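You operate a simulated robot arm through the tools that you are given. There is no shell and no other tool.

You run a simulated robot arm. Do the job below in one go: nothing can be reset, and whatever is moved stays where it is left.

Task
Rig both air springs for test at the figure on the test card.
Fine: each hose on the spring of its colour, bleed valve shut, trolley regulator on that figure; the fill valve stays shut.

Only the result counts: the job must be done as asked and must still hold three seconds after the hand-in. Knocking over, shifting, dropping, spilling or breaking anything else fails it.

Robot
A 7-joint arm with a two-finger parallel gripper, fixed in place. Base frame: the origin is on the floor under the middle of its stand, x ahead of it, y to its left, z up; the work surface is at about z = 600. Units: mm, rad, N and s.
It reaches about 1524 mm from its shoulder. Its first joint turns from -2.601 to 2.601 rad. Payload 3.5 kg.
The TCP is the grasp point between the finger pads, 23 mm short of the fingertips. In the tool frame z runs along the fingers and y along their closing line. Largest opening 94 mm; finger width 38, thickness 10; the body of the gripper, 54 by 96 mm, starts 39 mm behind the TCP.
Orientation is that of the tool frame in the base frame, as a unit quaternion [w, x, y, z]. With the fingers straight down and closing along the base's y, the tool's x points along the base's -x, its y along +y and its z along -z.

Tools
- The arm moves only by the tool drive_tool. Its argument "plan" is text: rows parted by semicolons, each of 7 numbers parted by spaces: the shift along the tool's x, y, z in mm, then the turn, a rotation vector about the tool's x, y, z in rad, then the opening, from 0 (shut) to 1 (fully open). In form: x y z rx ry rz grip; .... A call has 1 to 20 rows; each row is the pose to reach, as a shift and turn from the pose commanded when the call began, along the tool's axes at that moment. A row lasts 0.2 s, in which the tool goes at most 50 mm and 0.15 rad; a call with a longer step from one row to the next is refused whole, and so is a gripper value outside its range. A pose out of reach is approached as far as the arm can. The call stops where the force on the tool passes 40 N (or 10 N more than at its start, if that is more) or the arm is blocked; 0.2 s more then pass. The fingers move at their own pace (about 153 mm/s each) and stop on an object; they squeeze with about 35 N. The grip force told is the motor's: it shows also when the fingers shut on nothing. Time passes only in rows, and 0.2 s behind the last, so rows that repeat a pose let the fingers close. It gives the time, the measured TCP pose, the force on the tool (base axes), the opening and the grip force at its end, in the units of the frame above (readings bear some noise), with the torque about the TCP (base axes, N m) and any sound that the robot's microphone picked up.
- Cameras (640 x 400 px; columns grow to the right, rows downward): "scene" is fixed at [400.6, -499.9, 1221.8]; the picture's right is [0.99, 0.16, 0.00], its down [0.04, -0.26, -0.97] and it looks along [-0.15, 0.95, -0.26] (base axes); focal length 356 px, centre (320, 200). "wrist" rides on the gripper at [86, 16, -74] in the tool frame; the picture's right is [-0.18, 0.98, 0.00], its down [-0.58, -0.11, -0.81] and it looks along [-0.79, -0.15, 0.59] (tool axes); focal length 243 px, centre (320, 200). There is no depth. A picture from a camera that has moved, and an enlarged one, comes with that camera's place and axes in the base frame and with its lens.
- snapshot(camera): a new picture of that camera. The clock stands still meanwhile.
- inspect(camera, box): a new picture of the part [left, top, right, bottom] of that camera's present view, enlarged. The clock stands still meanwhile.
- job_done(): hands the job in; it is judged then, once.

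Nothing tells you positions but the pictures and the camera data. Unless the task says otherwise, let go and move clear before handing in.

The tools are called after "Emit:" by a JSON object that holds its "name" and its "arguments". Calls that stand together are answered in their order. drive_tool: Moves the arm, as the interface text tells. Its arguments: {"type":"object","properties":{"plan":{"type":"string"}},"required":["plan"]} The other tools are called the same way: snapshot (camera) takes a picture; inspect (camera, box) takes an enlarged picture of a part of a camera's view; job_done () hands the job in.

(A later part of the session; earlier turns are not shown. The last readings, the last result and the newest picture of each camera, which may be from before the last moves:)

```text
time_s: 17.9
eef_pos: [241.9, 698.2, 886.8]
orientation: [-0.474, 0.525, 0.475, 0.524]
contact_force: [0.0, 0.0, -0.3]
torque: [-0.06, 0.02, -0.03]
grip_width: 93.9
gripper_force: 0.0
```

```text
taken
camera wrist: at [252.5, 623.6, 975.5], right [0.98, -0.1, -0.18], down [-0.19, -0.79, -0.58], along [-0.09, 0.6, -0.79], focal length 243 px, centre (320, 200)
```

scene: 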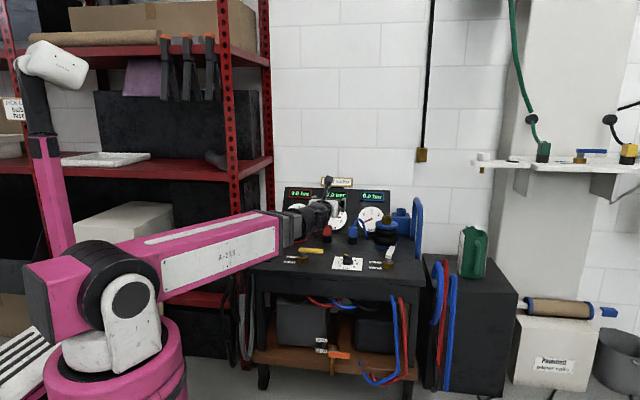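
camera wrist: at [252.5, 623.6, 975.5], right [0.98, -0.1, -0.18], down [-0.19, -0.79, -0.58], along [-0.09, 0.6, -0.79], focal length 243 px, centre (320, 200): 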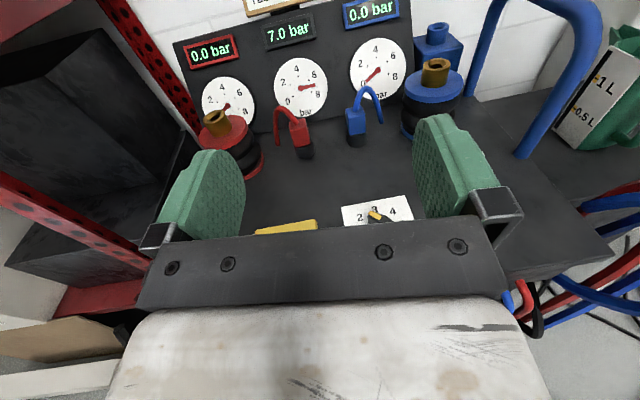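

The view is now upright and clear. I'll zoom in on the plugs, springs, and the dial.

Emit:
{"name": "inspect", "arguments": {"camera": "wrist", "box": [180, 70, 480, 240]}}

Emit:
{"name": "inspect", "arguments": {"camera": "wrist", "box": [260, 90, 330, 170]}}

Emit:
{"name": "inspect", "arguments": {"camera": "wrist", "box": [330, 70, 400, 160]}}

Emit:
{"name": "inspect", "arguments": {"camera": "wrist", "box": [195, 95, 270, 180]}}

Emit:
{"name": "inspect", "arguments": {"camera": "wrist", "box": [390, 10, 480, 140]}}

```text
2.13 times, centred on (330, 155) of wrist
camera zoom: at [252.5, 623.6, 975.5], right [0.98, -0.1, -0.18], down [-0.19, -0.79, -0.58], along [-0.09, 0.6, -0.79], focal length 518 px, centre (299, 296)
```

zoom: 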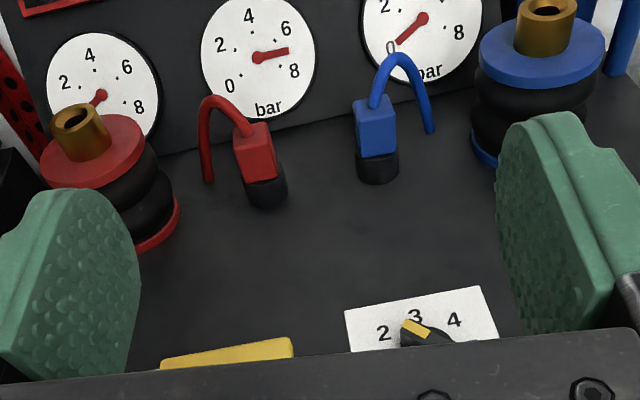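

```text
5.00 times, centred on (295, 130) of wrist
camera zoom: at [252.5, 623.6, 975.5], right [0.98, -0.1, -0.18], down [-0.19, -0.79, -0.58], along [-0.09, 0.6, -0.79], focal length 1213 px, centre (445, 550)
```

zoom: 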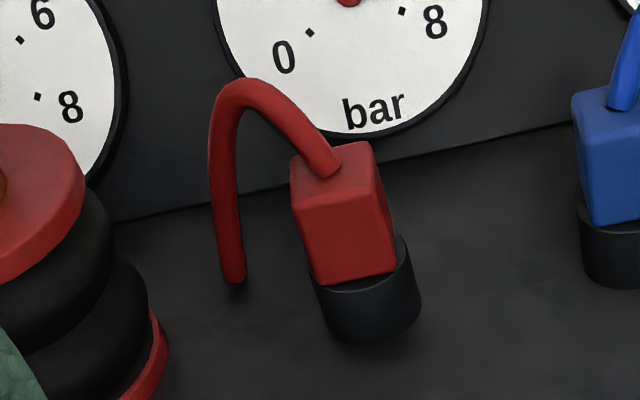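

```text
4.44 times, centred on (365, 115) of wrist
camera zoom: at [252.5, 623.6, 975.5], right [0.98, -0.1, -0.18], down [-0.19, -0.79, -0.58], along [-0.09, 0.6, -0.79], focal length 1078 px, centre (120, 578)
```

zoom: 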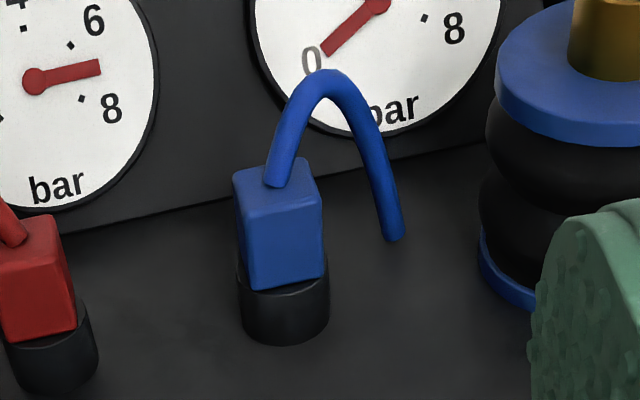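

```text
4.71 times, centred on (232, 138) of wrist
camera zoom: at [252.5, 623.6, 975.5], right [0.98, -0.1, -0.18], down [-0.19, -0.79, -0.58], along [-0.09, 0.6, -0.79], focal length 1142 px, centre (732, 494)
```

zoom: 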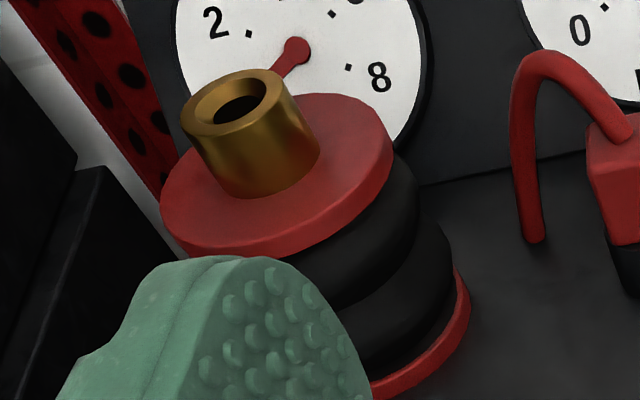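

```text
3.08 times, centred on (435, 75) of wrist
camera zoom: at [252.5, 623.6, 975.5], right [0.98, -0.1, -0.18], down [-0.19, -0.79, -0.58], along [-0.09, 0.6, -0.79], focal length 746 px, centre (-34, 585)
```

zoom: 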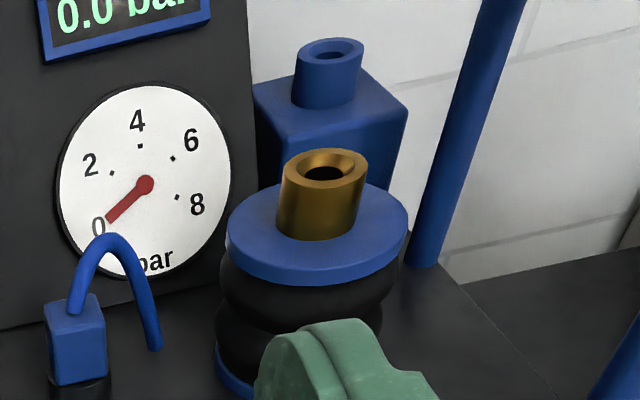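

The plugs look to be at about (190,1053) and (311,1055), and the spring nipples at about (38,1060,729) and (461,1054,731). I'll pitch the tool to 30° below horizontal and move over the trolley for a near-vertical view to measure these better.

Emit:
{"name": "drive_tool", "arguments": {"plan": "-7 -1 30 0.0195 -0.1046 -0.0052 0.7; -15 -3 61 0.0391 -0.2093 -0.0105 0.7; -22 -4 91 0.0586 -0.3139 -0.0157 0.7; -30 -6 122 0.0782 -0.4186 -0.021 0.7; -37 -7 152 0.0977 -0.5232 -0.0262 0.7; -37 -7 152 0.0977 -0.5232 -0.0262 0.7"}}

Emit:
{"name": "snapshot", "arguments": {"camera": "wrist"}}

Emit:
{"name": "snapshot", "arguments": {"camera": "scene"}}

```text
time_s: 19.3
eef_pos: [250.7, 849.7, 849.4]
orientation: [-0.352, 0.613, 0.613, 0.353]
contact_force: [0.9, 0.8, -0.1]
torque: [-0.03, 0.0, 0.01]
grip_width: 65.9
gripper_force: 0.1
```

```text
taken
camera wrist: at [268.7, 830.2, 963.4], right [0.98, -0.09, -0.16], down [-0.11, -0.99, -0.1], along [-0.15, 0.11, -0.98], focal length 243 px, centre (320, 200)
```

wrist: 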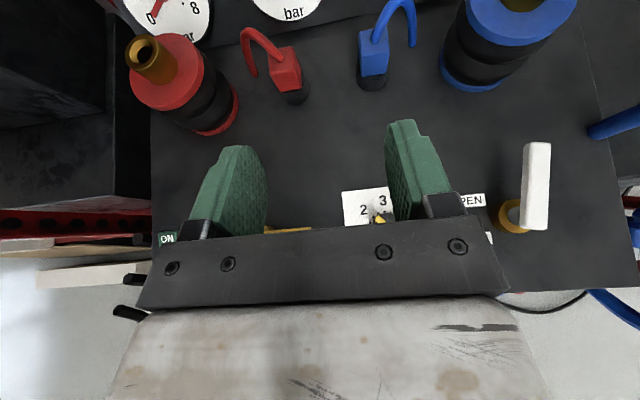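

```text
taken
```

scene: 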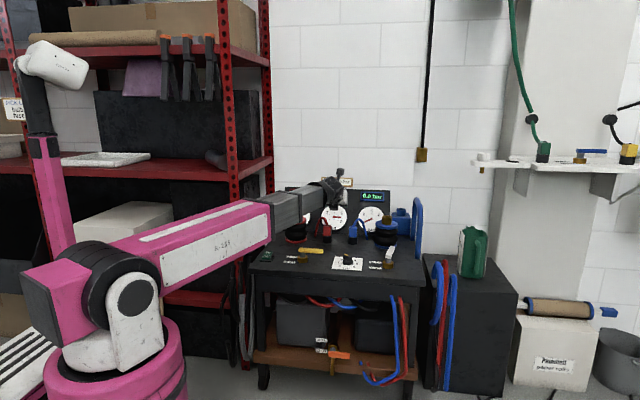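

The tool is now pitched as planned and the view is nearly straight down. I'll zoom in on each plug, nipple and the dial for measurement.

Emit:
{"name": "inspect", "arguments": {"camera": "wrist", "box": [230, 15, 330, 115]}}

Emit:
{"name": "inspect", "arguments": {"camera": "wrist", "box": [340, 0, 430, 100]}}

Emit:
{"name": "inspect", "arguments": {"camera": "wrist", "box": [115, 20, 250, 150]}}

Emit:
{"name": "inspect", "arguments": {"camera": "wrist", "box": [430, 0, 590, 100]}}

Emit:
{"name": "inspect", "arguments": {"camera": "wrist", "box": [330, 130, 560, 290]}}

```text
4.00 times, centred on (280, 65) of wrist
camera zoom: at [268.7, 830.2, 963.4], right [0.98, -0.09, -0.16], down [-0.11, -0.99, -0.1], along [-0.15, 0.11, -0.98], focal length 970 px, centre (480, 740)
```

zoom: 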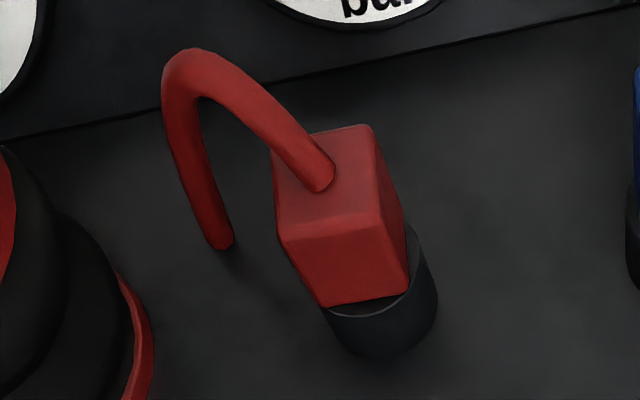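

```text
4.00 times, centred on (385, 50) of wrist
camera zoom: at [268.7, 830.2, 963.4], right [0.98, -0.09, -0.16], down [-0.11, -0.99, -0.1], along [-0.15, 0.11, -0.98], focal length 970 px, centre (60, 800)
```

zoom: 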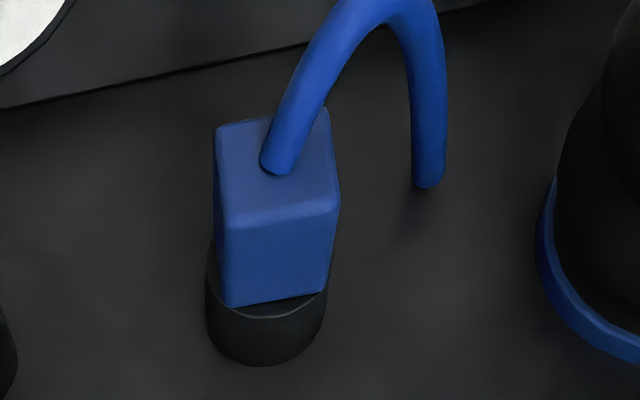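

```text
3.08 times, centred on (182, 85) of wrist
camera zoom: at [268.7, 830.2, 963.4], right [0.98, -0.09, -0.16], down [-0.11, -0.99, -0.1], along [-0.15, 0.11, -0.98], focal length 746 px, centre (743, 554)
```

zoom: 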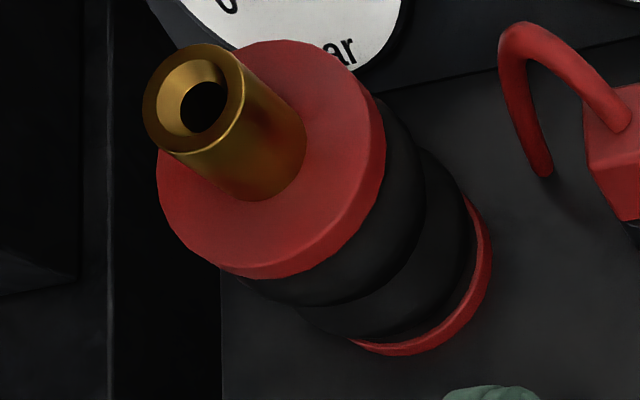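

```text
4.00 times, centred on (510, 50) of wrist
camera zoom: at [268.7, 830.2, 963.4], right [0.98, -0.09, -0.16], down [-0.11, -0.99, -0.1], along [-0.15, 0.11, -0.98], focal length 970 px, centre (-440, 800)
```

zoom: 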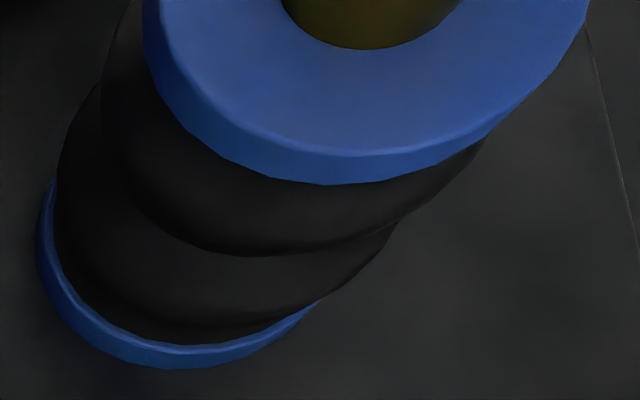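

```text
2.50 times, centred on (445, 210) of wrist
camera zoom: at [268.7, 830.2, 963.4], right [0.98, -0.09, -0.16], down [-0.11, -0.99, -0.1], along [-0.15, 0.11, -0.98], focal length 606 px, centre (8, 175)
```

zoom: 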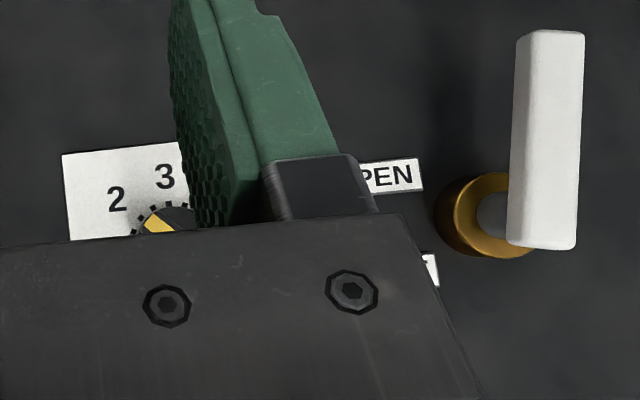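

The plugs are at roughly (193,1048) and (311,1047) with tops at z≈683, and the red nipple is at about (41,1052,734). I'll move above the red spring to measure its nipple from close up.

Emit:
{"name": "drive_tool", "arguments": {"plan": "6 -35 22 0 0 0 0.7; 13 -70 45 0 0 0 0.7; 19 -105 67 0 0 0 0.7; 26 -140 89 0 0 0 0.7; 32 -175 111 0 0 0 0.7; 38 -210 134 0 0 0 0.7; 38 -210 134 0 0 0 0.7"}}

Emit:
{"name": "snapshot", "arguments": {"camera": "wrist"}}

Emit:
{"name": "snapshot", "arguments": {"camera": "scene"}}

```text
time_s: 20.9
eef_pos: [40.5, 985.3, 814.4]
orientation: [-0.353, 0.613, 0.613, 0.353]
contact_force: [0.8, -0.5, 0.4]
torque: [0.0, -0.01, -0.01]
grip_width: 65.8
gripper_force: 0.1
```

```text
taken
camera wrist: at [57.7, 965.7, 928.1], right [0.98, -0.09, -0.16], down [-0.11, -0.99, -0.1], along [-0.15, 0.11, -0.98], focal length 243 px, centre (320, 200)
```

wrist: 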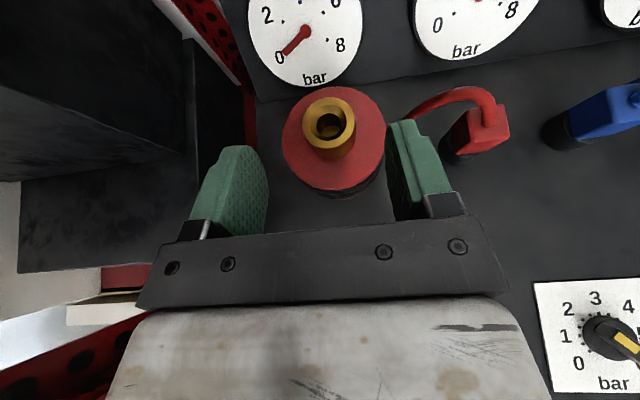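

```text
taken
```

scene: 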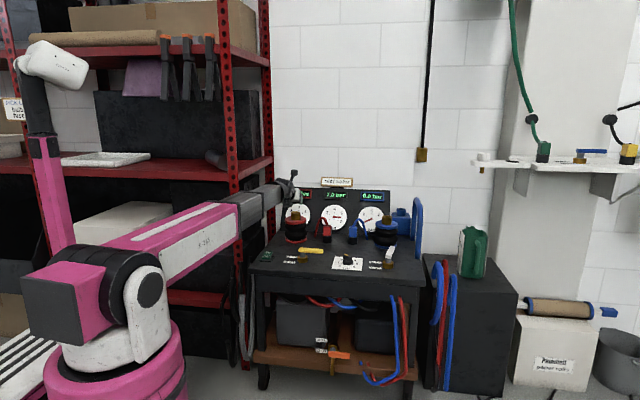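

Emit:
{"name": "inspect", "arguments": {"camera": "wrist", "box": [280, 80, 390, 200]}}

Emit:
{"name": "inspect", "arguments": {"camera": "wrist", "box": [530, 270, 640, 400]}}

```text
3.33 times, centred on (335, 140) of wrist
camera zoom: at [57.7, 965.7, 928.1], right [0.98, -0.09, -0.16], down [-0.11, -0.99, -0.1], along [-0.15, 0.11, -0.98], focal length 809 px, centre (270, 400)
```

zoom: 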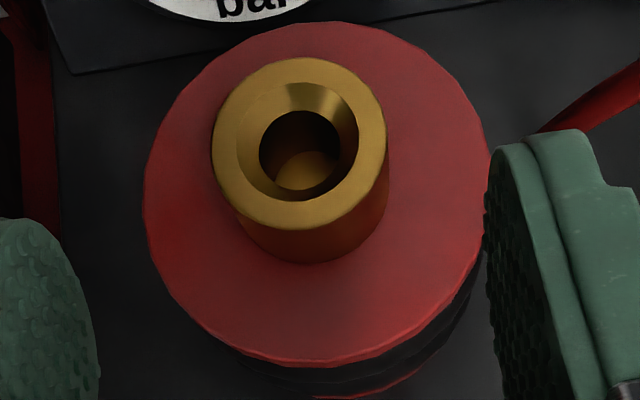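

```text
3.08 times, centred on (585, 335) of wrist
camera zoom: at [57.7, 965.7, 928.1], right [0.98, -0.09, -0.16], down [-0.11, -0.99, -0.1], along [-0.15, 0.11, -0.98], focal length 746 px, centre (-495, -215)
```

zoom: 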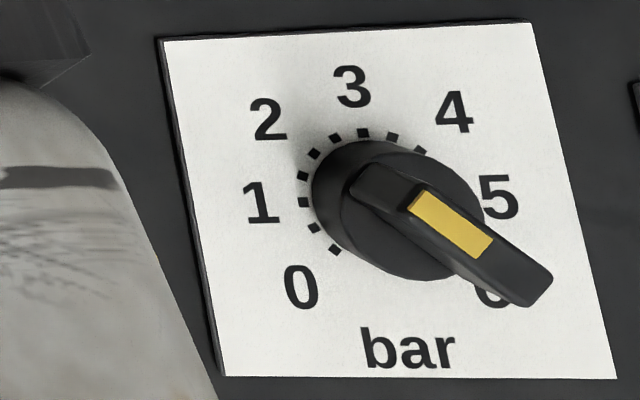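

The red nipple is at about (42,1051,735) with a chamfered hole about 20 mm wide. Next I'll measure the red plug from the same height.

Emit:
{"name": "drive_tool", "arguments": {"plan": "0 38 0 0 0 0 0.7; 0 76 0 0 0 0 0.7; 0 114 0 0 0 0 0.7; 0 152 0 0 0 0 0.7; 0 152 0 0 0 0 0.7"}}

Emit:
{"name": "inspect", "arguments": {"camera": "wrist", "box": [260, 60, 390, 200]}}

Emit:
{"name": "snapshot", "arguments": {"camera": "wrist"}}

```text
time_s: 22.1
eef_pos: [192.6, 985.2, 814.4]
orientation: [-0.353, 0.613, 0.613, 0.352]
contact_force: [0.0, -0.4, 0.4]
torque: [0.0, -0.02, 0.03]
grip_width: 65.9
gripper_force: 0.1
```

```text
2.86 times, centred on (325, 130) of wrist
camera zoom: at [211.0, 965.5, 928.6], right [0.98, -0.09, -0.16], down [-0.11, -0.99, -0.1], along [-0.15, 0.11, -0.98], focal length 693 px, centre (306, 400)
```

zoom: 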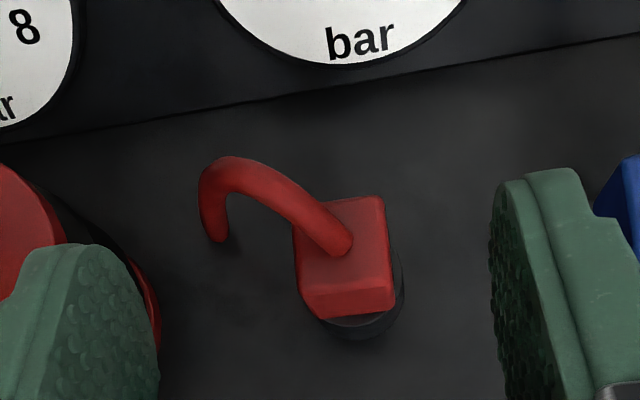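

```text
taken
camera wrist: at [211.0, 965.5, 928.6], right [0.98, -0.09, -0.16], down [-0.11, -0.99, -0.1], along [-0.15, 0.11, -0.98], focal length 243 px, centre (320, 200)
```

wrist: 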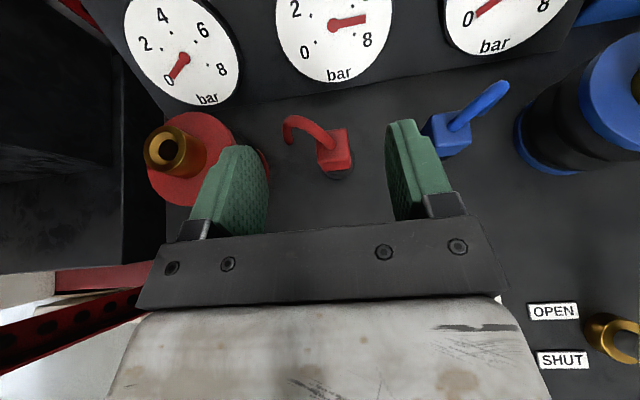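

The red plug is about 33 mm square, centred at (193,1049), z from 635 to 683. I'll approach it from the front along the tool axis with the fingers part open.

Emit:
{"name": "drive_tool", "arguments": {"plan": "-32 0.6 9 0 0 0 0.7; -64 0.6 18 0 0 0 0.7; -96 0.6 27 0 0 0 0.7; -96 0.6 57 0 0 0 0.7; -96 0.6 87 0 0 0 0.7; -96 0.6 109 0 0 0 0.7; -96 0.6 127 0 0 0 0.7; -96 0.6 127 0 0 0 0.7"}}

Emit:
{"name": "snapshot", "arguments": {"camera": "wrist"}}

Emit:
{"name": "inspect", "arguments": {"camera": "scene", "box": [270, 180, 390, 260]}}

```text
time_s: 23.9
eef_pos: [192.9, 1046.1, 667.2]
orientation: [-0.353, 0.613, 0.613, 0.353]
contact_force: [-0.4, 0.8, 0.3]
torque: [0.01, 0.01, -0.01]
grip_width: 65.8
gripper_force: 0.1
```

```text
taken
camera wrist: at [211.5, 1026.5, 781.6], right [0.98, -0.09, -0.16], down [-0.11, -0.99, -0.1], along [-0.15, 0.11, -0.98], focal length 243 px, centre (320, 200)
```

wrist: 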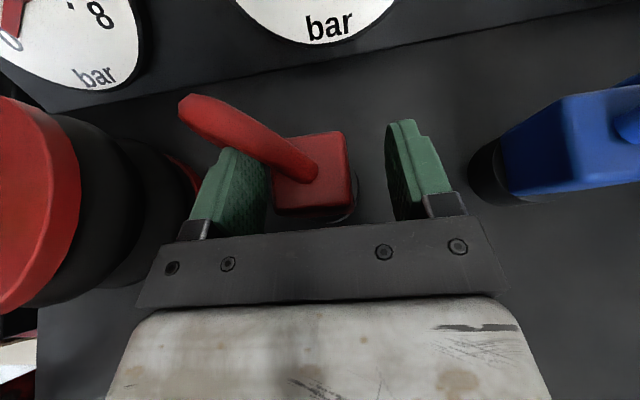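

```text
5.00 times, centred on (330, 220) of scene
camera zoom: at [400.6, -499.9, 1221.8], right [0.99, 0.16, 0.0], down [0.04, -0.26, -0.97], along [-0.15, 0.95, -0.26], focal length 1779 px, centre (270, 100)
```

zoom: 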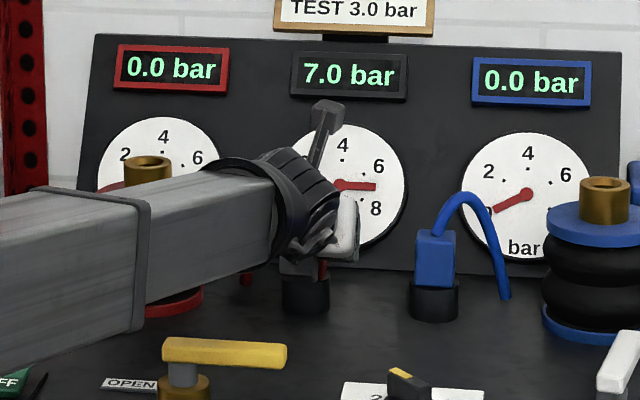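

The plug is between the fingers and clear of the hose. Closing now.

Emit:
{"name": "drive_tool", "arguments": {"plan": "0 0 0 0 0 0 0.3; 0 0 0 0 0 0 0.2; 0 0 0 0 0 0 0.2; 0 0 0 0 0 0 0.2; 0 0 0 0 0 0 0.2"}}

Emit:
{"name": "snapshot", "arguments": {"camera": "wrist"}}

```text
time_s: 25.1
eef_pos: [192.9, 1046.4, 668.5]
orientation: [-0.354, 0.612, 0.614, 0.351]
contact_force: [-20.8, -1.4, -2.1]
torque: [-0.05, 0.92, 0.11]
grip_width: 35.6
gripper_force: 34.8
```

```text
taken
camera wrist: at [210.2, 1026.5, 781.5], right [0.98, -0.09, -0.16], down [-0.11, -0.99, -0.1], along [-0.15, 0.11, -0.98], focal length 243 px, centre (320, 200)
```

wrist: 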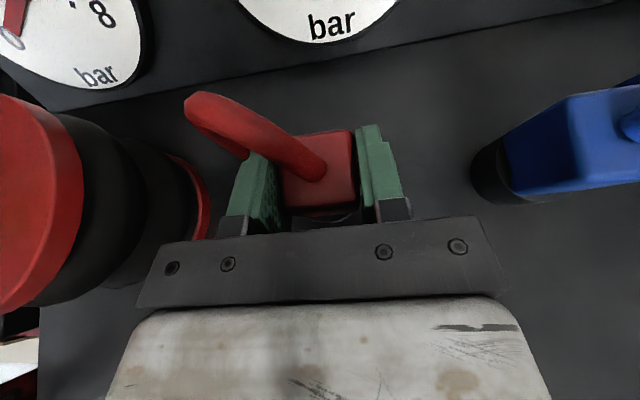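

The plug is gripped at 35.6 mm wide, with a sideways force of about −21 N that means the plug sits slightly to −x. I'll ease the tool that way to relieve it.

Emit:
{"name": "drive_tool", "arguments": {"plan": "0 -1 0 0 0 0 0.2; 0 -1.5 0 0 0 0 0.2; 0 -1.5 0 0 0 0 0.2"}}

```text
time_s: 25.9
eef_pos: [193.3, 1047.1, 667.5]
orientation: [-0.352, 0.613, 0.613, 0.352]
contact_force: [-13.1, -0.5, -4.1]
torque: [-0.03, 0.59, 0.01]
grip_width: 35.6
gripper_force: 35.1
```

Emit:
{"name": "drive_tool", "arguments": {"plan": "0 -1 0 0 0 0 0.2; 0 -2.3 0 0 0 0 0.2; 0 -2.3 0 0 0 0 0.2"}}

```text
time_s: 26.7
eef_pos: [190.0, 1046.9, 668.5]
orientation: [-0.352, 0.613, 0.612, 0.354]
contact_force: [0.4, 0.0, 0.7]
torque: [-0.01, -0.01, 0.03]
grip_width: 35.8
gripper_force: 35.0
```

The side load is gone with the TCP at x≈190, so the plug really sits there and my camera fixes read about 3 mm high in x. Now I'll lift straight up gently.

Emit:
{"name": "drive_tool", "arguments": {"plan": "8.6 0 -5 0 0 0 0.2; 17.3 0 -10.1 0 0 0 0.2; 34.6 0 -20.1 0 0 0 0.2; 51.8 0 -30.2 0 0 0 0.2; 51.8 0 -30.2 0 0 0 0.2"}}

Emit:
{"name": "snapshot", "arguments": {"camera": "wrist"}}

Emit:
{"name": "inspect", "arguments": {"camera": "scene", "box": [270, 180, 390, 260]}}

```text
time_s: 27.9
eef_pos: [189.0, 1046.7, 728.1]
orientation: [-0.352, 0.613, 0.613, 0.353]
contact_force: [0.2, 0.2, -1.2]
torque: [0.0, 0.01, 0.01]
grip_width: 35.6
gripper_force: 35.3
```

```text
taken
camera wrist: at [207.1, 1026.8, 841.9], right [0.98, -0.09, -0.16], down [-0.11, -0.99, -0.1], along [-0.15, 0.11, -0.98], focal length 243 px, centre (320, 200)
```

wrist: 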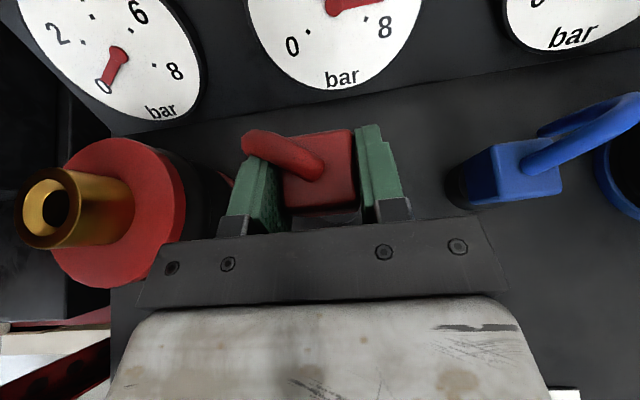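

```text
5.00 times, centred on (330, 220) of scene
camera zoom: at [400.6, -499.9, 1221.8], right [0.99, 0.16, 0.0], down [0.04, -0.26, -0.97], along [-0.15, 0.95, -0.26], focal length 1779 px, centre (270, 100)
```

zoom: 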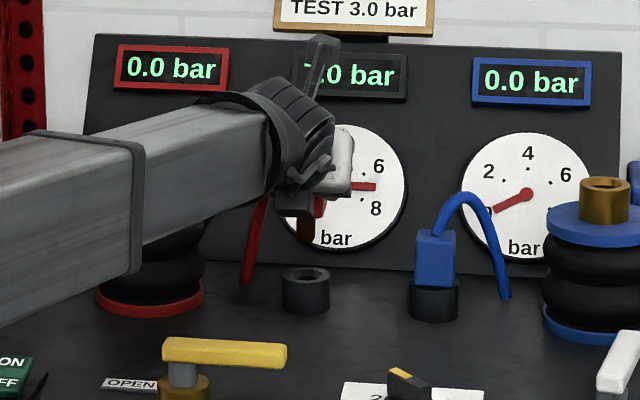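

The plug is out of its holder and the hose follows. I'll look at the stem underneath.

Emit:
{"name": "inspect", "arguments": {"camera": "scene", "box": [310, 208, 350, 242]}}

Emit:
{"name": "inspect", "arguments": {"camera": "wrist", "box": [230, 110, 420, 240]}}

```text
11.76 times, centred on (330, 225) of scene
camera zoom: at [400.6, -499.9, 1221.8], right [0.99, 0.16, 0.0], down [0.04, -0.26, -0.97], along [-0.15, 0.95, -0.26], focal length 4185 px, centre (202, -94)
```

zoom: 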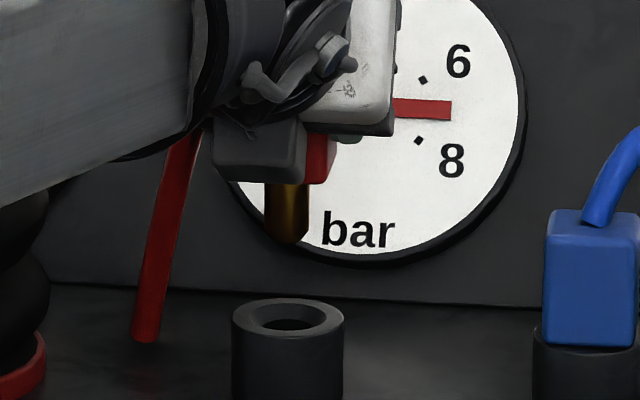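

```text
3.08 times, centred on (325, 175) of wrist
camera zoom: at [207.1, 1026.8, 841.9], right [0.98, -0.09, -0.16], down [-0.11, -0.99, -0.1], along [-0.15, 0.11, -0.98], focal length 746 px, centre (305, 277)
```

zoom: 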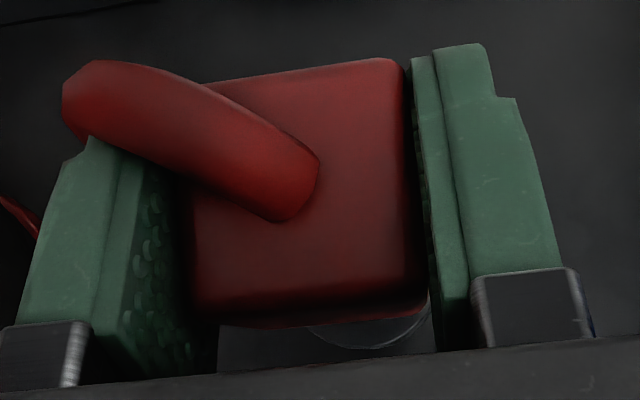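

The plug has a brass pin about 17 mm in diameter and about 25 mm long, which fits the chamfered nipple hole. I'll lift another 80 mm, then shift −151 mm in x and +2 mm in y to sit over the red nipple.

Emit:
{"name": "drive_tool", "arguments": {"plan": "34.6 0 -20.1 0 0 0 0.2; 69.1 0 -40.2 0 0 0 0.2; 69.4 -38 -39.8 0 0 0 0.2; 69.6 -76 -39.4 0 0 0 0.2; 69.9 -114 -38.9 0 0 0 0.2; 70.1 -151 -38.5 0 0 0 0.2; 70.1 -151 -38.5 0 0 0 0.2; 70.1 -151 -38.5 0 0 0 0.2"}}

Emit:
{"name": "snapshot", "arguments": {"camera": "wrist"}}

Emit:
{"name": "inspect", "arguments": {"camera": "scene", "box": [260, 170, 340, 225]}}

Emit:
{"name": "inspect", "arguments": {"camera": "wrist", "box": [230, 90, 420, 240]}}

```text
time_s: 29.7
eef_pos: [39.2, 1048.6, 809.0]
orientation: [-0.353, 0.612, 0.613, 0.353]
contact_force: [-0.4, 0.8, -1.7]
torque: [0.02, -0.01, 0.04]
grip_width: 35.5
gripper_force: 35.2
```

```text
taken
camera wrist: at [57.0, 1028.6, 922.2], right [0.98, -0.09, -0.16], down [-0.11, -0.99, -0.1], along [-0.15, 0.11, -0.98], focal length 243 px, centre (320, 200)
```

wrist: 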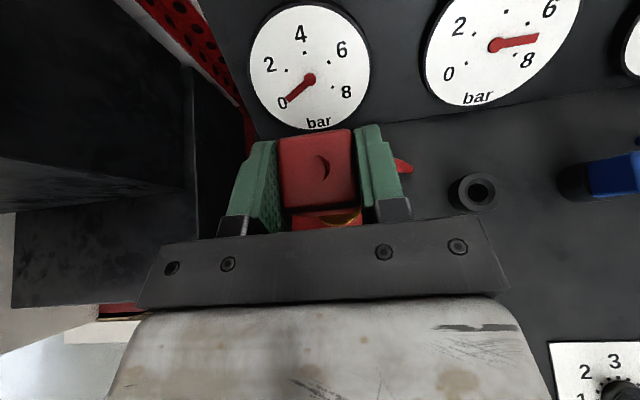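

```text
7.27 times, centred on (300, 198) of scene
camera zoom: at [400.6, -499.9, 1221.8], right [0.99, 0.16, 0.0], down [0.04, -0.26, -0.97], along [-0.15, 0.95, -0.26], focal length 2587 px, centre (466, 218)
```

zoom: 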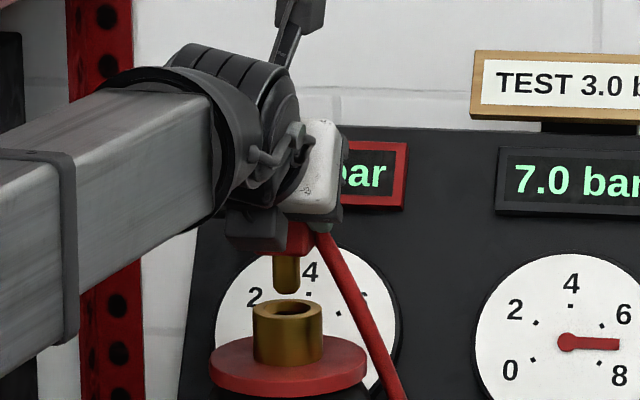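

```text
2.67 times, centred on (325, 165) of wrist
camera zoom: at [57.0, 1028.6, 922.2], right [0.98, -0.09, -0.16], down [-0.11, -0.99, -0.1], along [-0.15, 0.11, -0.98], focal length 647 px, centre (307, 293)
```

zoom: 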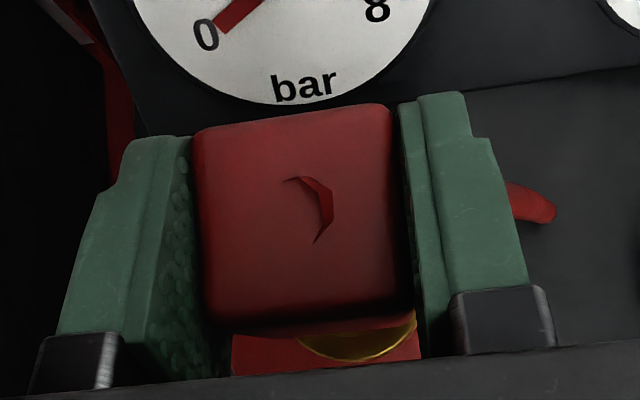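

The pin is over the nipple within about 1–2 mm by both cameras, well inside the chamfer. I'll lower slowly and watch the force.

Emit:
{"name": "drive_tool", "arguments": {"plan": "-9 0.7 4 0 0 0 0.2; -17.8 0.7 9.2 0 0 0 0.2; -22 0.7 11.7 0 0 0 0.2; -25.5 0.7 13.7 0 0 0 0.2; -28.1 0.7 15.2 0 0 0 0.2; -30.7 0.7 16.7 0 0 0 0.2; -30.7 0.7 16.7 0 0 0 0.2"}}

Emit:
{"name": "inspect", "arguments": {"camera": "scene", "box": [270, 180, 330, 225]}}

```text
time_s: 31.3
eef_pos: [38.7, 1046.4, 772.8]
orientation: [-0.352, 0.613, 0.613, 0.353]
contact_force: [0.9, -0.5, -6.3]
torque: [-0.01, 0.01, 0.0]
grip_width: 35.5
gripper_force: 34.7
```

```text
8.89 times, centred on (300, 202) of scene
camera zoom: at [400.6, -499.9, 1221.8], right [0.99, 0.16, 0.0], down [0.04, -0.26, -0.97], along [-0.15, 0.95, -0.26], focal length 3162 px, centre (498, 178)
```

zoom: 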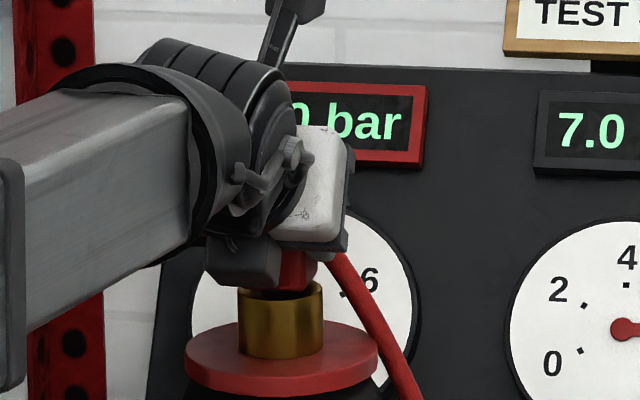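

The pin is in the nipple hole and the plug is nearly down. I'll continue pressing gently until it seats.

Emit:
{"name": "drive_tool", "arguments": {"plan": "-1.7 0 1 0 0 0 0.2; -3.5 0 2 0 0 0 0.2; -5.2 0 3 0 0 0 0.2; -6.9 0 4 0 0 0 0.2; -6.9 0 4 0 0 0 0.2"}}

Emit:
{"name": "inspect", "arguments": {"camera": "scene", "box": [270, 180, 330, 225]}}

```text
time_s: 32.5
eef_pos: [39.3, 1047.0, 767.1]
orientation: [-0.353, 0.613, 0.611, 0.355]
contact_force: [-0.4, 2.3, 25.0]
torque: [0.11, 0.11, 0.06]
grip_width: 35.7
gripper_force: 35.6
```

```text
8.89 times, centred on (300, 202) of scene
camera zoom: at [400.6, -499.9, 1221.8], right [0.99, 0.16, 0.0], down [0.04, -0.26, -0.97], along [-0.15, 0.95, -0.26], focal length 3162 px, centre (498, 178)
```

zoom: 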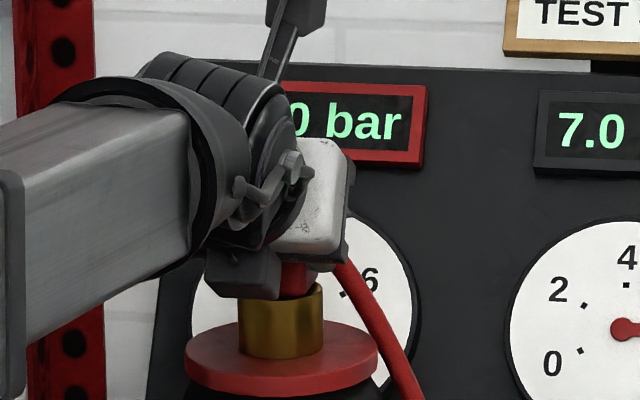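

The plug has bottomed at 25 N, 99 mm above its parked height as expected. I'll press a touch more to be sure, then check from the wrist view.

Emit:
{"name": "drive_tool", "arguments": {"plan": "-0.9 0 0.5 0 0 0 0.2; -1.7 0 1 0 0 0 0.2; -1.7 0 1 0 0 0 0.2"}}

Emit:
{"name": "inspect", "arguments": {"camera": "wrist", "box": [230, 90, 420, 240]}}

```text
time_s: 33.3
eef_pos: [40.1, 1047.7, 766.1]
orientation: [-0.353, 0.613, 0.611, 0.355]
contact_force: [0.8, 0.8, 25.2]
torque: [-0.03, 0.06, 0.01]
grip_width: 35.6
gripper_force: 35.2
```

```text
2.67 times, centred on (325, 165) of wrist
camera zoom: at [56.9, 1026.7, 878.5], right [0.98, -0.09, -0.16], down [-0.11, -0.99, -0.1], along [-0.15, 0.12, -0.98], focal length 647 px, centre (307, 293)
```

zoom: 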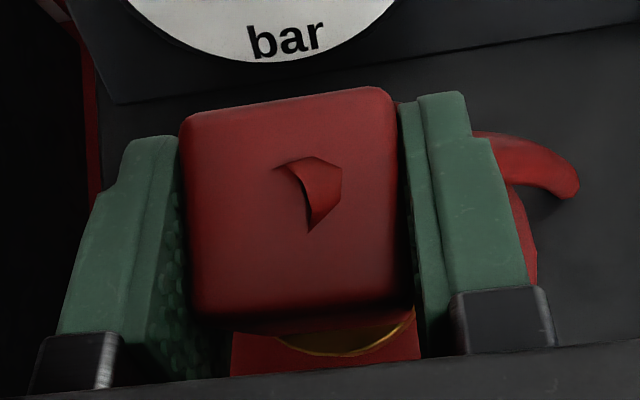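

The plug no longer goes down; the fingers just slip on it, so it is on its stop. I'll release, back off along the tool axis and check how it sits.

Emit:
{"name": "drive_tool", "arguments": {"plan": "2.6 0 -1.5 0 0 0 0.2; 2.6 0 -1.5 0 0 0 0.45; 2.6 0 -1.5 0 0 0 0.7; 2.6 0 -1.5 0 0 0 0.7; 2.6 0 -20 0 0 0 0.7; 2.6 0 -50 0 0 0 0.7; 2.6 0 -90 0 0 0 0.7; 2.6 0 -130 0 0 0 0.7; 2.6 0 -130 0 0 0 0.7"}}

Emit:
{"name": "snapshot", "arguments": {"camera": "wrist"}}

Emit:
{"name": "inspect", "arguments": {"camera": "scene", "box": [260, 175, 350, 250]}}

```text
time_s: 35.3
eef_pos: [39.6, 935.4, 832.7]
orientation: [-0.351, 0.613, 0.613, 0.353]
contact_force: [-0.2, 0.5, -0.8]
torque: [-0.02, 0.01, 0.0]
grip_width: 65.9
gripper_force: 0.0
```

```text
taken
camera wrist: at [56.8, 916.5, 945.4], right [0.98, -0.09, -0.16], down [-0.11, -0.99, -0.1], along [-0.15, 0.11, -0.98], focal length 243 px, centre (320, 200)
```

wrist: 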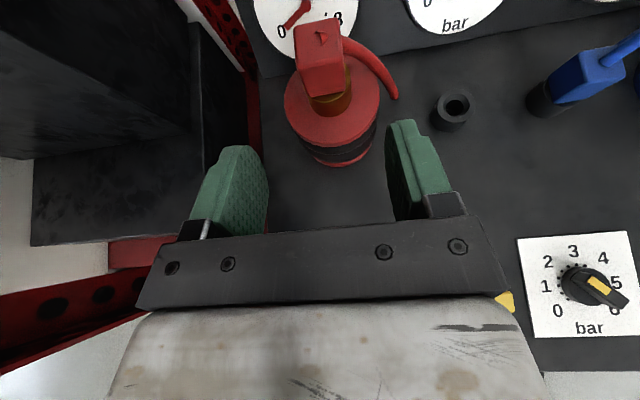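

```text
5.33 times, centred on (305, 212) of scene
camera zoom: at [400.6, -499.9, 1221.8], right [0.99, 0.16, 0.0], down [0.04, -0.26, -0.97], along [-0.15, 0.95, -0.26], focal length 1897 px, centre (400, 133)
```

zoom: 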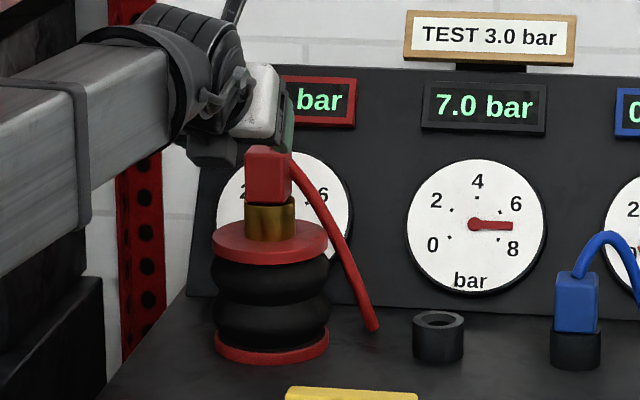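

The red plug is seated flush on the red spring. Now I'll go to the blue plug and measure it in the same way.

Emit:
{"name": "drive_tool", "arguments": {"plan": "0 45 0 0 0 0 0.7; 2 90 10 0 0 0 0.7; 4 135 20 0 0 0 0.7; 6 180 30 0 0 0 0.7; 8 225 42 0 0 0 0.7; 8.8 269.4 52.3 0 0 0 0.7; 8.8 269.4 52.3 0 0 0 0.7"}}

Emit:
{"name": "snapshot", "arguments": {"camera": "wrist"}}

Emit:
{"name": "inspect", "arguments": {"camera": "wrist", "box": [260, 60, 390, 200]}}

```text
time_s: 36.9
eef_pos: [309.7, 985.6, 812.0]
orientation: [-0.353, 0.613, 0.613, 0.353]
contact_force: [0.1, 0.3, 0.8]
torque: [0.0, 0.0, 0.03]
grip_width: 65.8
gripper_force: 0.1
```

```text
taken
camera wrist: at [327.6, 965.5, 925.1], right [0.98, -0.09, -0.16], down [-0.11, -0.99, -0.1], along [-0.15, 0.11, -0.98], focal length 243 px, centre (320, 200)
```

wrist: 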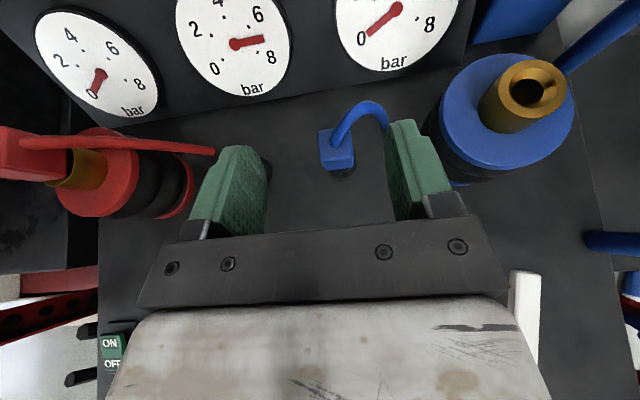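

```text
2.86 times, centred on (325, 130) of wrist
camera zoom: at [327.6, 965.5, 925.1], right [0.98, -0.09, -0.16], down [-0.11, -0.99, -0.1], along [-0.15, 0.11, -0.98], focal length 693 px, centre (306, 400)
```

zoom: 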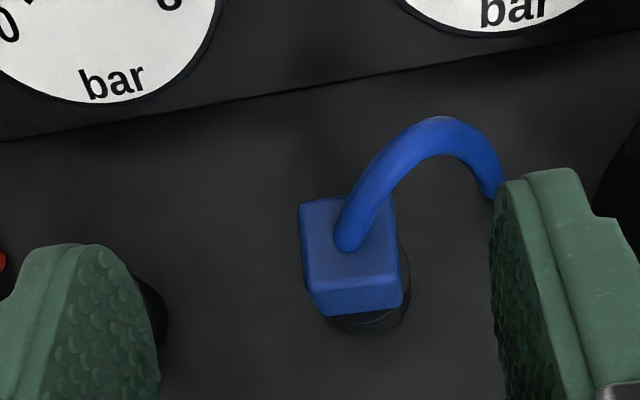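

The blue plug measures about 118.5 mm from the red one, so I expect it at a TCP of x≈308.4. I'll approach it the same way.

Emit:
{"name": "drive_tool", "arguments": {"plan": "-31 -1.2 8.5 0 0 0 0.7; -62 -1.2 17 0 0 0 0.7; -93 -1.2 25.6 0 0 0 0.7; -93 -1.2 56 0 0 0 0.7; -93 -1.2 86 0 0 0 0.7; -93 -1.2 108 0 0 0 0.7; -93 -1.2 125.6 0 0 0 0.7; -93 -1.2 125.6 0 0 0 0.7"}}

Emit:
{"name": "snapshot", "arguments": {"camera": "wrist"}}

```text
time_s: 38.7
eef_pos: [306.9, 1047.1, 669.8]
orientation: [-0.353, 0.613, 0.613, 0.352]
contact_force: [0.2, -1.1, -0.4]
torque: [-0.01, 0.01, -0.02]
grip_width: 65.5
gripper_force: 0.1
```

```text
taken
camera wrist: at [324.8, 1026.9, 782.5], right [0.98, -0.09, -0.16], down [-0.11, -0.99, -0.1], along [-0.15, 0.11, -0.98], focal length 243 px, centre (320, 200)
```

wrist: 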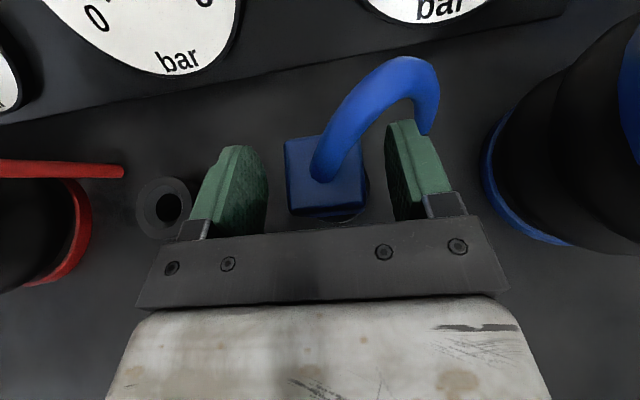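

Emit:
{"name": "drive_tool", "arguments": {"plan": "0 1.2 0 0 0 0 0.7; 0 1.2 0 0 0 0 0.3; 0 1.2 0 0 0 0 0.2; 0 1.2 0 0 0 0 0.2; 0 1.2 0 0 0 0 0.2; 0 1.2 0 0 0 0 0.2"}}

```text
time_s: 40.1
eef_pos: [307.7, 1047.3, 668.9]
orientation: [-0.353, 0.613, 0.613, 0.353]
contact_force: [-1.8, -0.8, 0.6]
torque: [0.0, 0.09, -0.03]
grip_width: 35.6
gripper_force: 35.0
```

The blue plug is gripped and well centred. I'll lift it straight up clear of its holder and look at the blue nipple.

Emit:
{"name": "drive_tool", "arguments": {"plan": "8.6 0 -5 0 0 0 0.2; 17.3 0 -10.1 0 0 0 0.2; 34.6 0 -20.1 0 0 0 0.2; 69.1 0 -40.2 0 0 0 0.2; 103.7 0 -60.4 0 0 0 0.2; 121.8 0 -70.9 0 0 0 0.2; 121.8 0 -70.9 0 0 0 0.2"}}

Emit:
{"name": "snapshot", "arguments": {"camera": "wrist"}}

Emit:
{"name": "inspect", "arguments": {"camera": "wrist", "box": [450, 90, 640, 240]}}

```text
time_s: 41.7
eef_pos: [309.1, 1047.5, 809.5]
orientation: [-0.352, 0.613, 0.613, 0.352]
contact_force: [0.0, -0.7, -1.1]
torque: [0.0, -0.01, -0.01]
grip_width: 35.6
gripper_force: 34.9
```

```text
taken
camera wrist: at [326.5, 1027.3, 923.6], right [0.98, -0.09, -0.16], down [-0.11, -0.99, -0.1], along [-0.15, 0.11, -0.98], focal length 243 px, centre (320, 200)
```

wrist: 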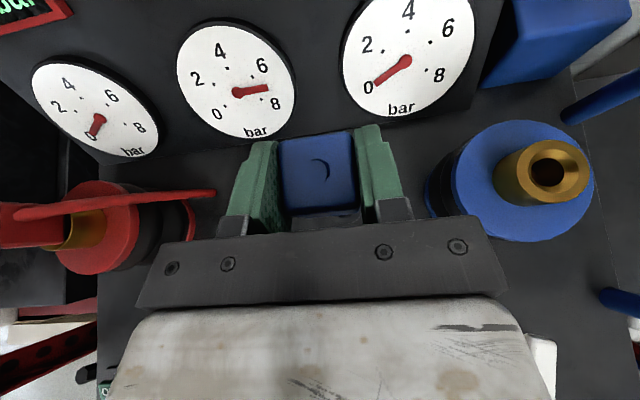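

```text
2.67 times, centred on (545, 165) of wrist
camera zoom: at [326.5, 1027.3, 923.6], right [0.98, -0.09, -0.16], down [-0.11, -0.99, -0.1], along [-0.15, 0.11, -0.98], focal length 647 px, centre (-280, 293)
```

zoom: 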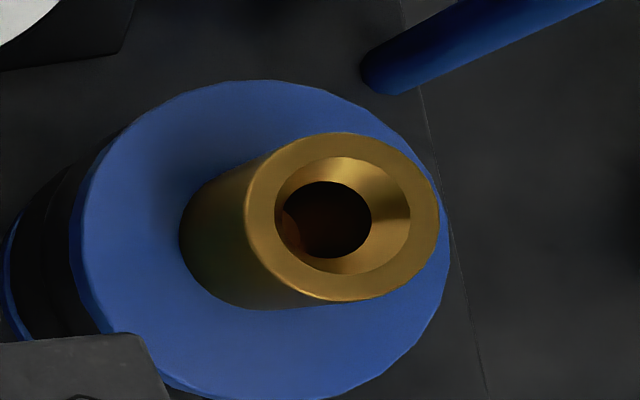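

The blue nipple is at Δx≈+150.3, Δy≈+1.3 from the held plug. I'll move over and recheck.

Emit:
{"name": "drive_tool", "arguments": {"plan": "0.2 38 0.3 0 0 0 0.2; 0.4 76 0.6 0 0 0 0.2; 0.5 114 0.9 0 0 0 0.2; 0.7 150.3 1.1 0 0 0 0.2; 0.7 150.3 1.1 0 0 0 0.2; 0.7 150.3 1.1 0 0 0 0.2"}}

Emit:
{"name": "inspect", "arguments": {"camera": "wrist", "box": [230, 90, 420, 240]}}

Emit:
{"name": "inspect", "arguments": {"camera": "scene", "box": [345, 170, 425, 225]}}

```text
time_s: 43.1
eef_pos: [459.4, 1049.2, 810.0]
orientation: [-0.353, 0.613, 0.613, 0.353]
contact_force: [0.0, -0.1, -1.7]
torque: [0.01, 0.0, 0.02]
grip_width: 35.9
gripper_force: 34.9
```

```text
2.67 times, centred on (325, 165) of wrist
camera zoom: at [477.6, 1029.3, 923.5], right [0.98, -0.09, -0.16], down [-0.11, -0.99, -0.1], along [-0.15, 0.11, -0.98], focal length 647 px, centre (307, 293)
```

zoom: 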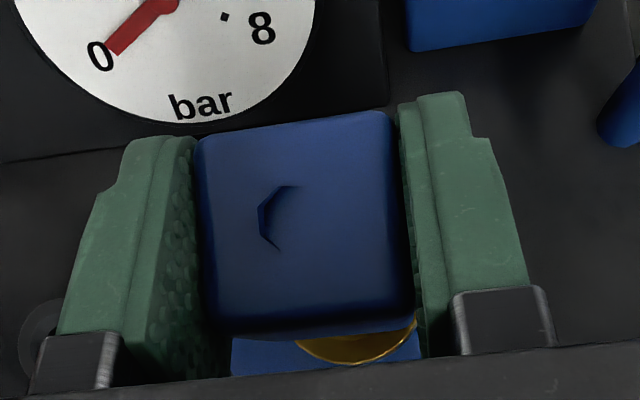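

```text
7.27 times, centred on (385, 198) of scene
camera zoom: at [400.6, -499.9, 1221.8], right [0.99, 0.16, 0.0], down [0.04, -0.26, -0.97], along [-0.15, 0.95, -0.26], focal length 2587 px, centre (-153, 218)
```

zoom: 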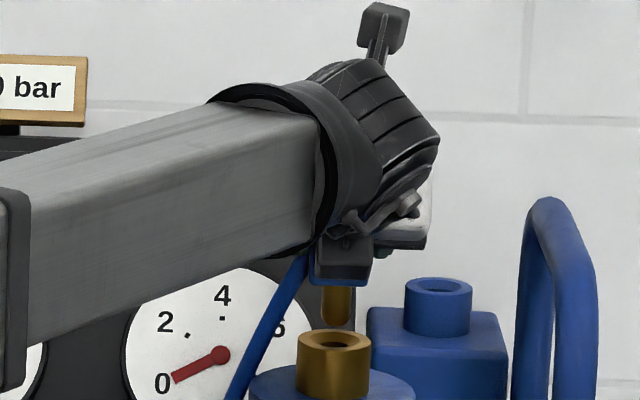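

Alignment looks the same as it did for red. Lowering slowly onto the blue nipple.

Emit:
{"name": "drive_tool", "arguments": {"plan": "-9.2 -0.7 4 0 0 0 0.2; -17.9 -0.7 9 0 0 0 0.2; -22.2 -0.7 11.5 0 0 0 0.2; -25.7 -0.7 13.5 0 0 0 0.2; -28.2 -0.7 15.1 0 0 0 0.2; -30.8 -0.7 16.6 0 0 0 0.2; -30.8 -0.7 16.6 0 0 0 0.2"}}

Emit:
{"name": "inspect", "arguments": {"camera": "scene", "box": [345, 180, 425, 235]}}

```text
time_s: 44.7
eef_pos: [458.4, 1047.8, 774.4]
orientation: [-0.352, 0.613, 0.614, 0.352]
contact_force: [-0.1, 1.0, -7.5]
torque: [-0.06, 0.0, 0.0]
grip_width: 35.9
gripper_force: 34.7
```

```text
7.27 times, centred on (385, 208) of scene
camera zoom: at [400.6, -499.9, 1221.8], right [0.99, 0.16, 0.0], down [0.04, -0.26, -0.97], along [-0.15, 0.95, -0.26], focal length 2587 px, centre (-153, 146)
```

zoom: 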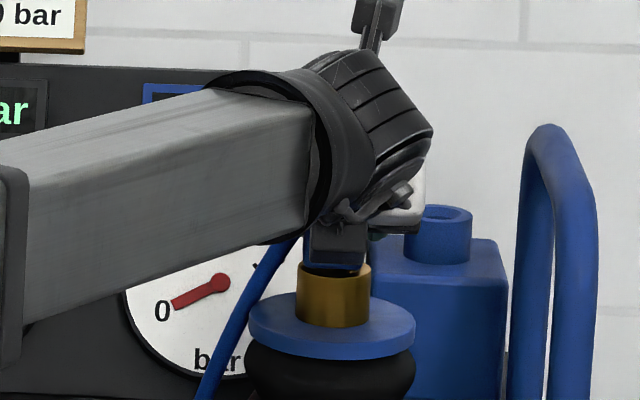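

Same feel as with red. Pressing the rest of the way down.

Emit:
{"name": "drive_tool", "arguments": {"plan": "-1.7 0 1 0 0 0 0.2; -3.5 0 2 0 0 0 0.2; -5.2 0 3 0 0 0 0.2; -6.9 0 4 0 0 0 0.2; -8.6 0 5 0 0 0 0.2; -8.6 0 5 0 0 0 0.2"}}

Emit:
{"name": "inspect", "arguments": {"camera": "scene", "box": [345, 180, 425, 235]}}

```text
time_s: 46.1
eef_pos: [459.0, 1046.2, 767.2]
orientation: [-0.352, 0.613, 0.613, 0.353]
contact_force: [-2.8, 2.7, 24.8]
torque: [0.1, 0.06, 0.01]
grip_width: 35.7
gripper_force: 35.7
```

```text
7.27 times, centred on (385, 208) of scene
camera zoom: at [400.6, -499.9, 1221.8], right [0.99, 0.16, 0.0], down [0.04, -0.26, -0.97], along [-0.15, 0.95, -0.26], focal length 2587 px, centre (-153, 146)
```

zoom: 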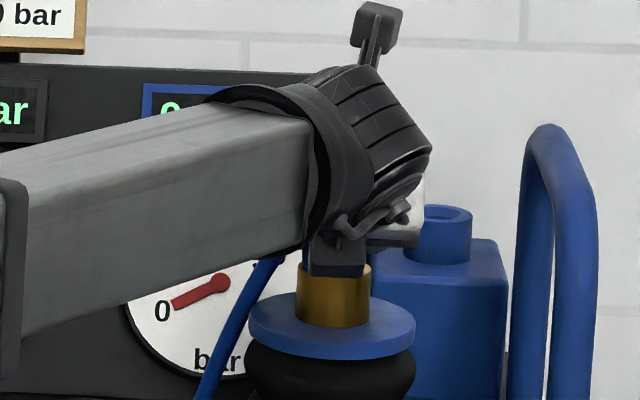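

Bottomed at 25 N at the same height as red. I'll release and back away.

Emit:
{"name": "drive_tool", "arguments": {"plan": "-1.7 0 1 0 0 0 0.2; 1.7 0 -1 0 0 0 0.2; 1.7 0 -1 0 0 0 0.45; 1.7 0 -1 0 0 0 0.7; 1.7 0 -1 0 0 0 0.7; 1.7 0 -20 0 0 0 0.7; 1.7 0 -50 0 0 0 0.7; 1.7 0 -90 0 0 0 0.7; 1.7 0 -130 0 0 0 0.7; 1.7 0 -130 0 0 0 0.7"}}

Emit:
{"name": "snapshot", "arguments": {"camera": "wrist"}}

Emit:
{"name": "inspect", "arguments": {"camera": "scene", "box": [260, 170, 440, 280]}}

```text
time_s: 48.3
eef_pos: [457.3, 935.3, 832.8]
orientation: [-0.353, 0.613, 0.613, 0.353]
contact_force: [-0.1, 0.1, -0.5]
torque: [0.03, -0.01, 0.01]
grip_width: 65.5
gripper_force: 0.1
```

```text
taken
camera wrist: at [475.1, 916.3, 946.3], right [0.98, -0.09, -0.16], down [-0.11, -0.99, -0.1], along [-0.15, 0.11, -0.98], focal length 243 px, centre (320, 200)
```

wrist: 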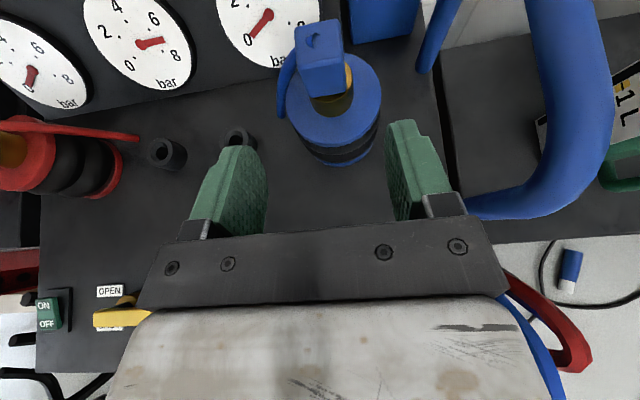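

```text
3.56 times, centred on (350, 225) of scene
camera zoom: at [400.6, -499.9, 1221.8], right [0.99, 0.16, 0.0], down [0.04, -0.26, -0.97], along [-0.15, 0.95, -0.26], focal length 1265 px, centre (213, 111)
```

zoom: 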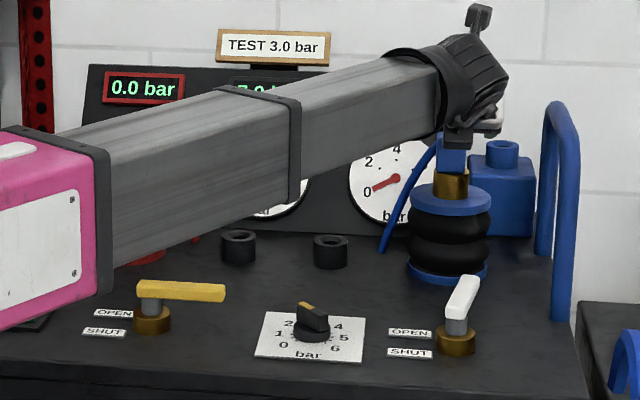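

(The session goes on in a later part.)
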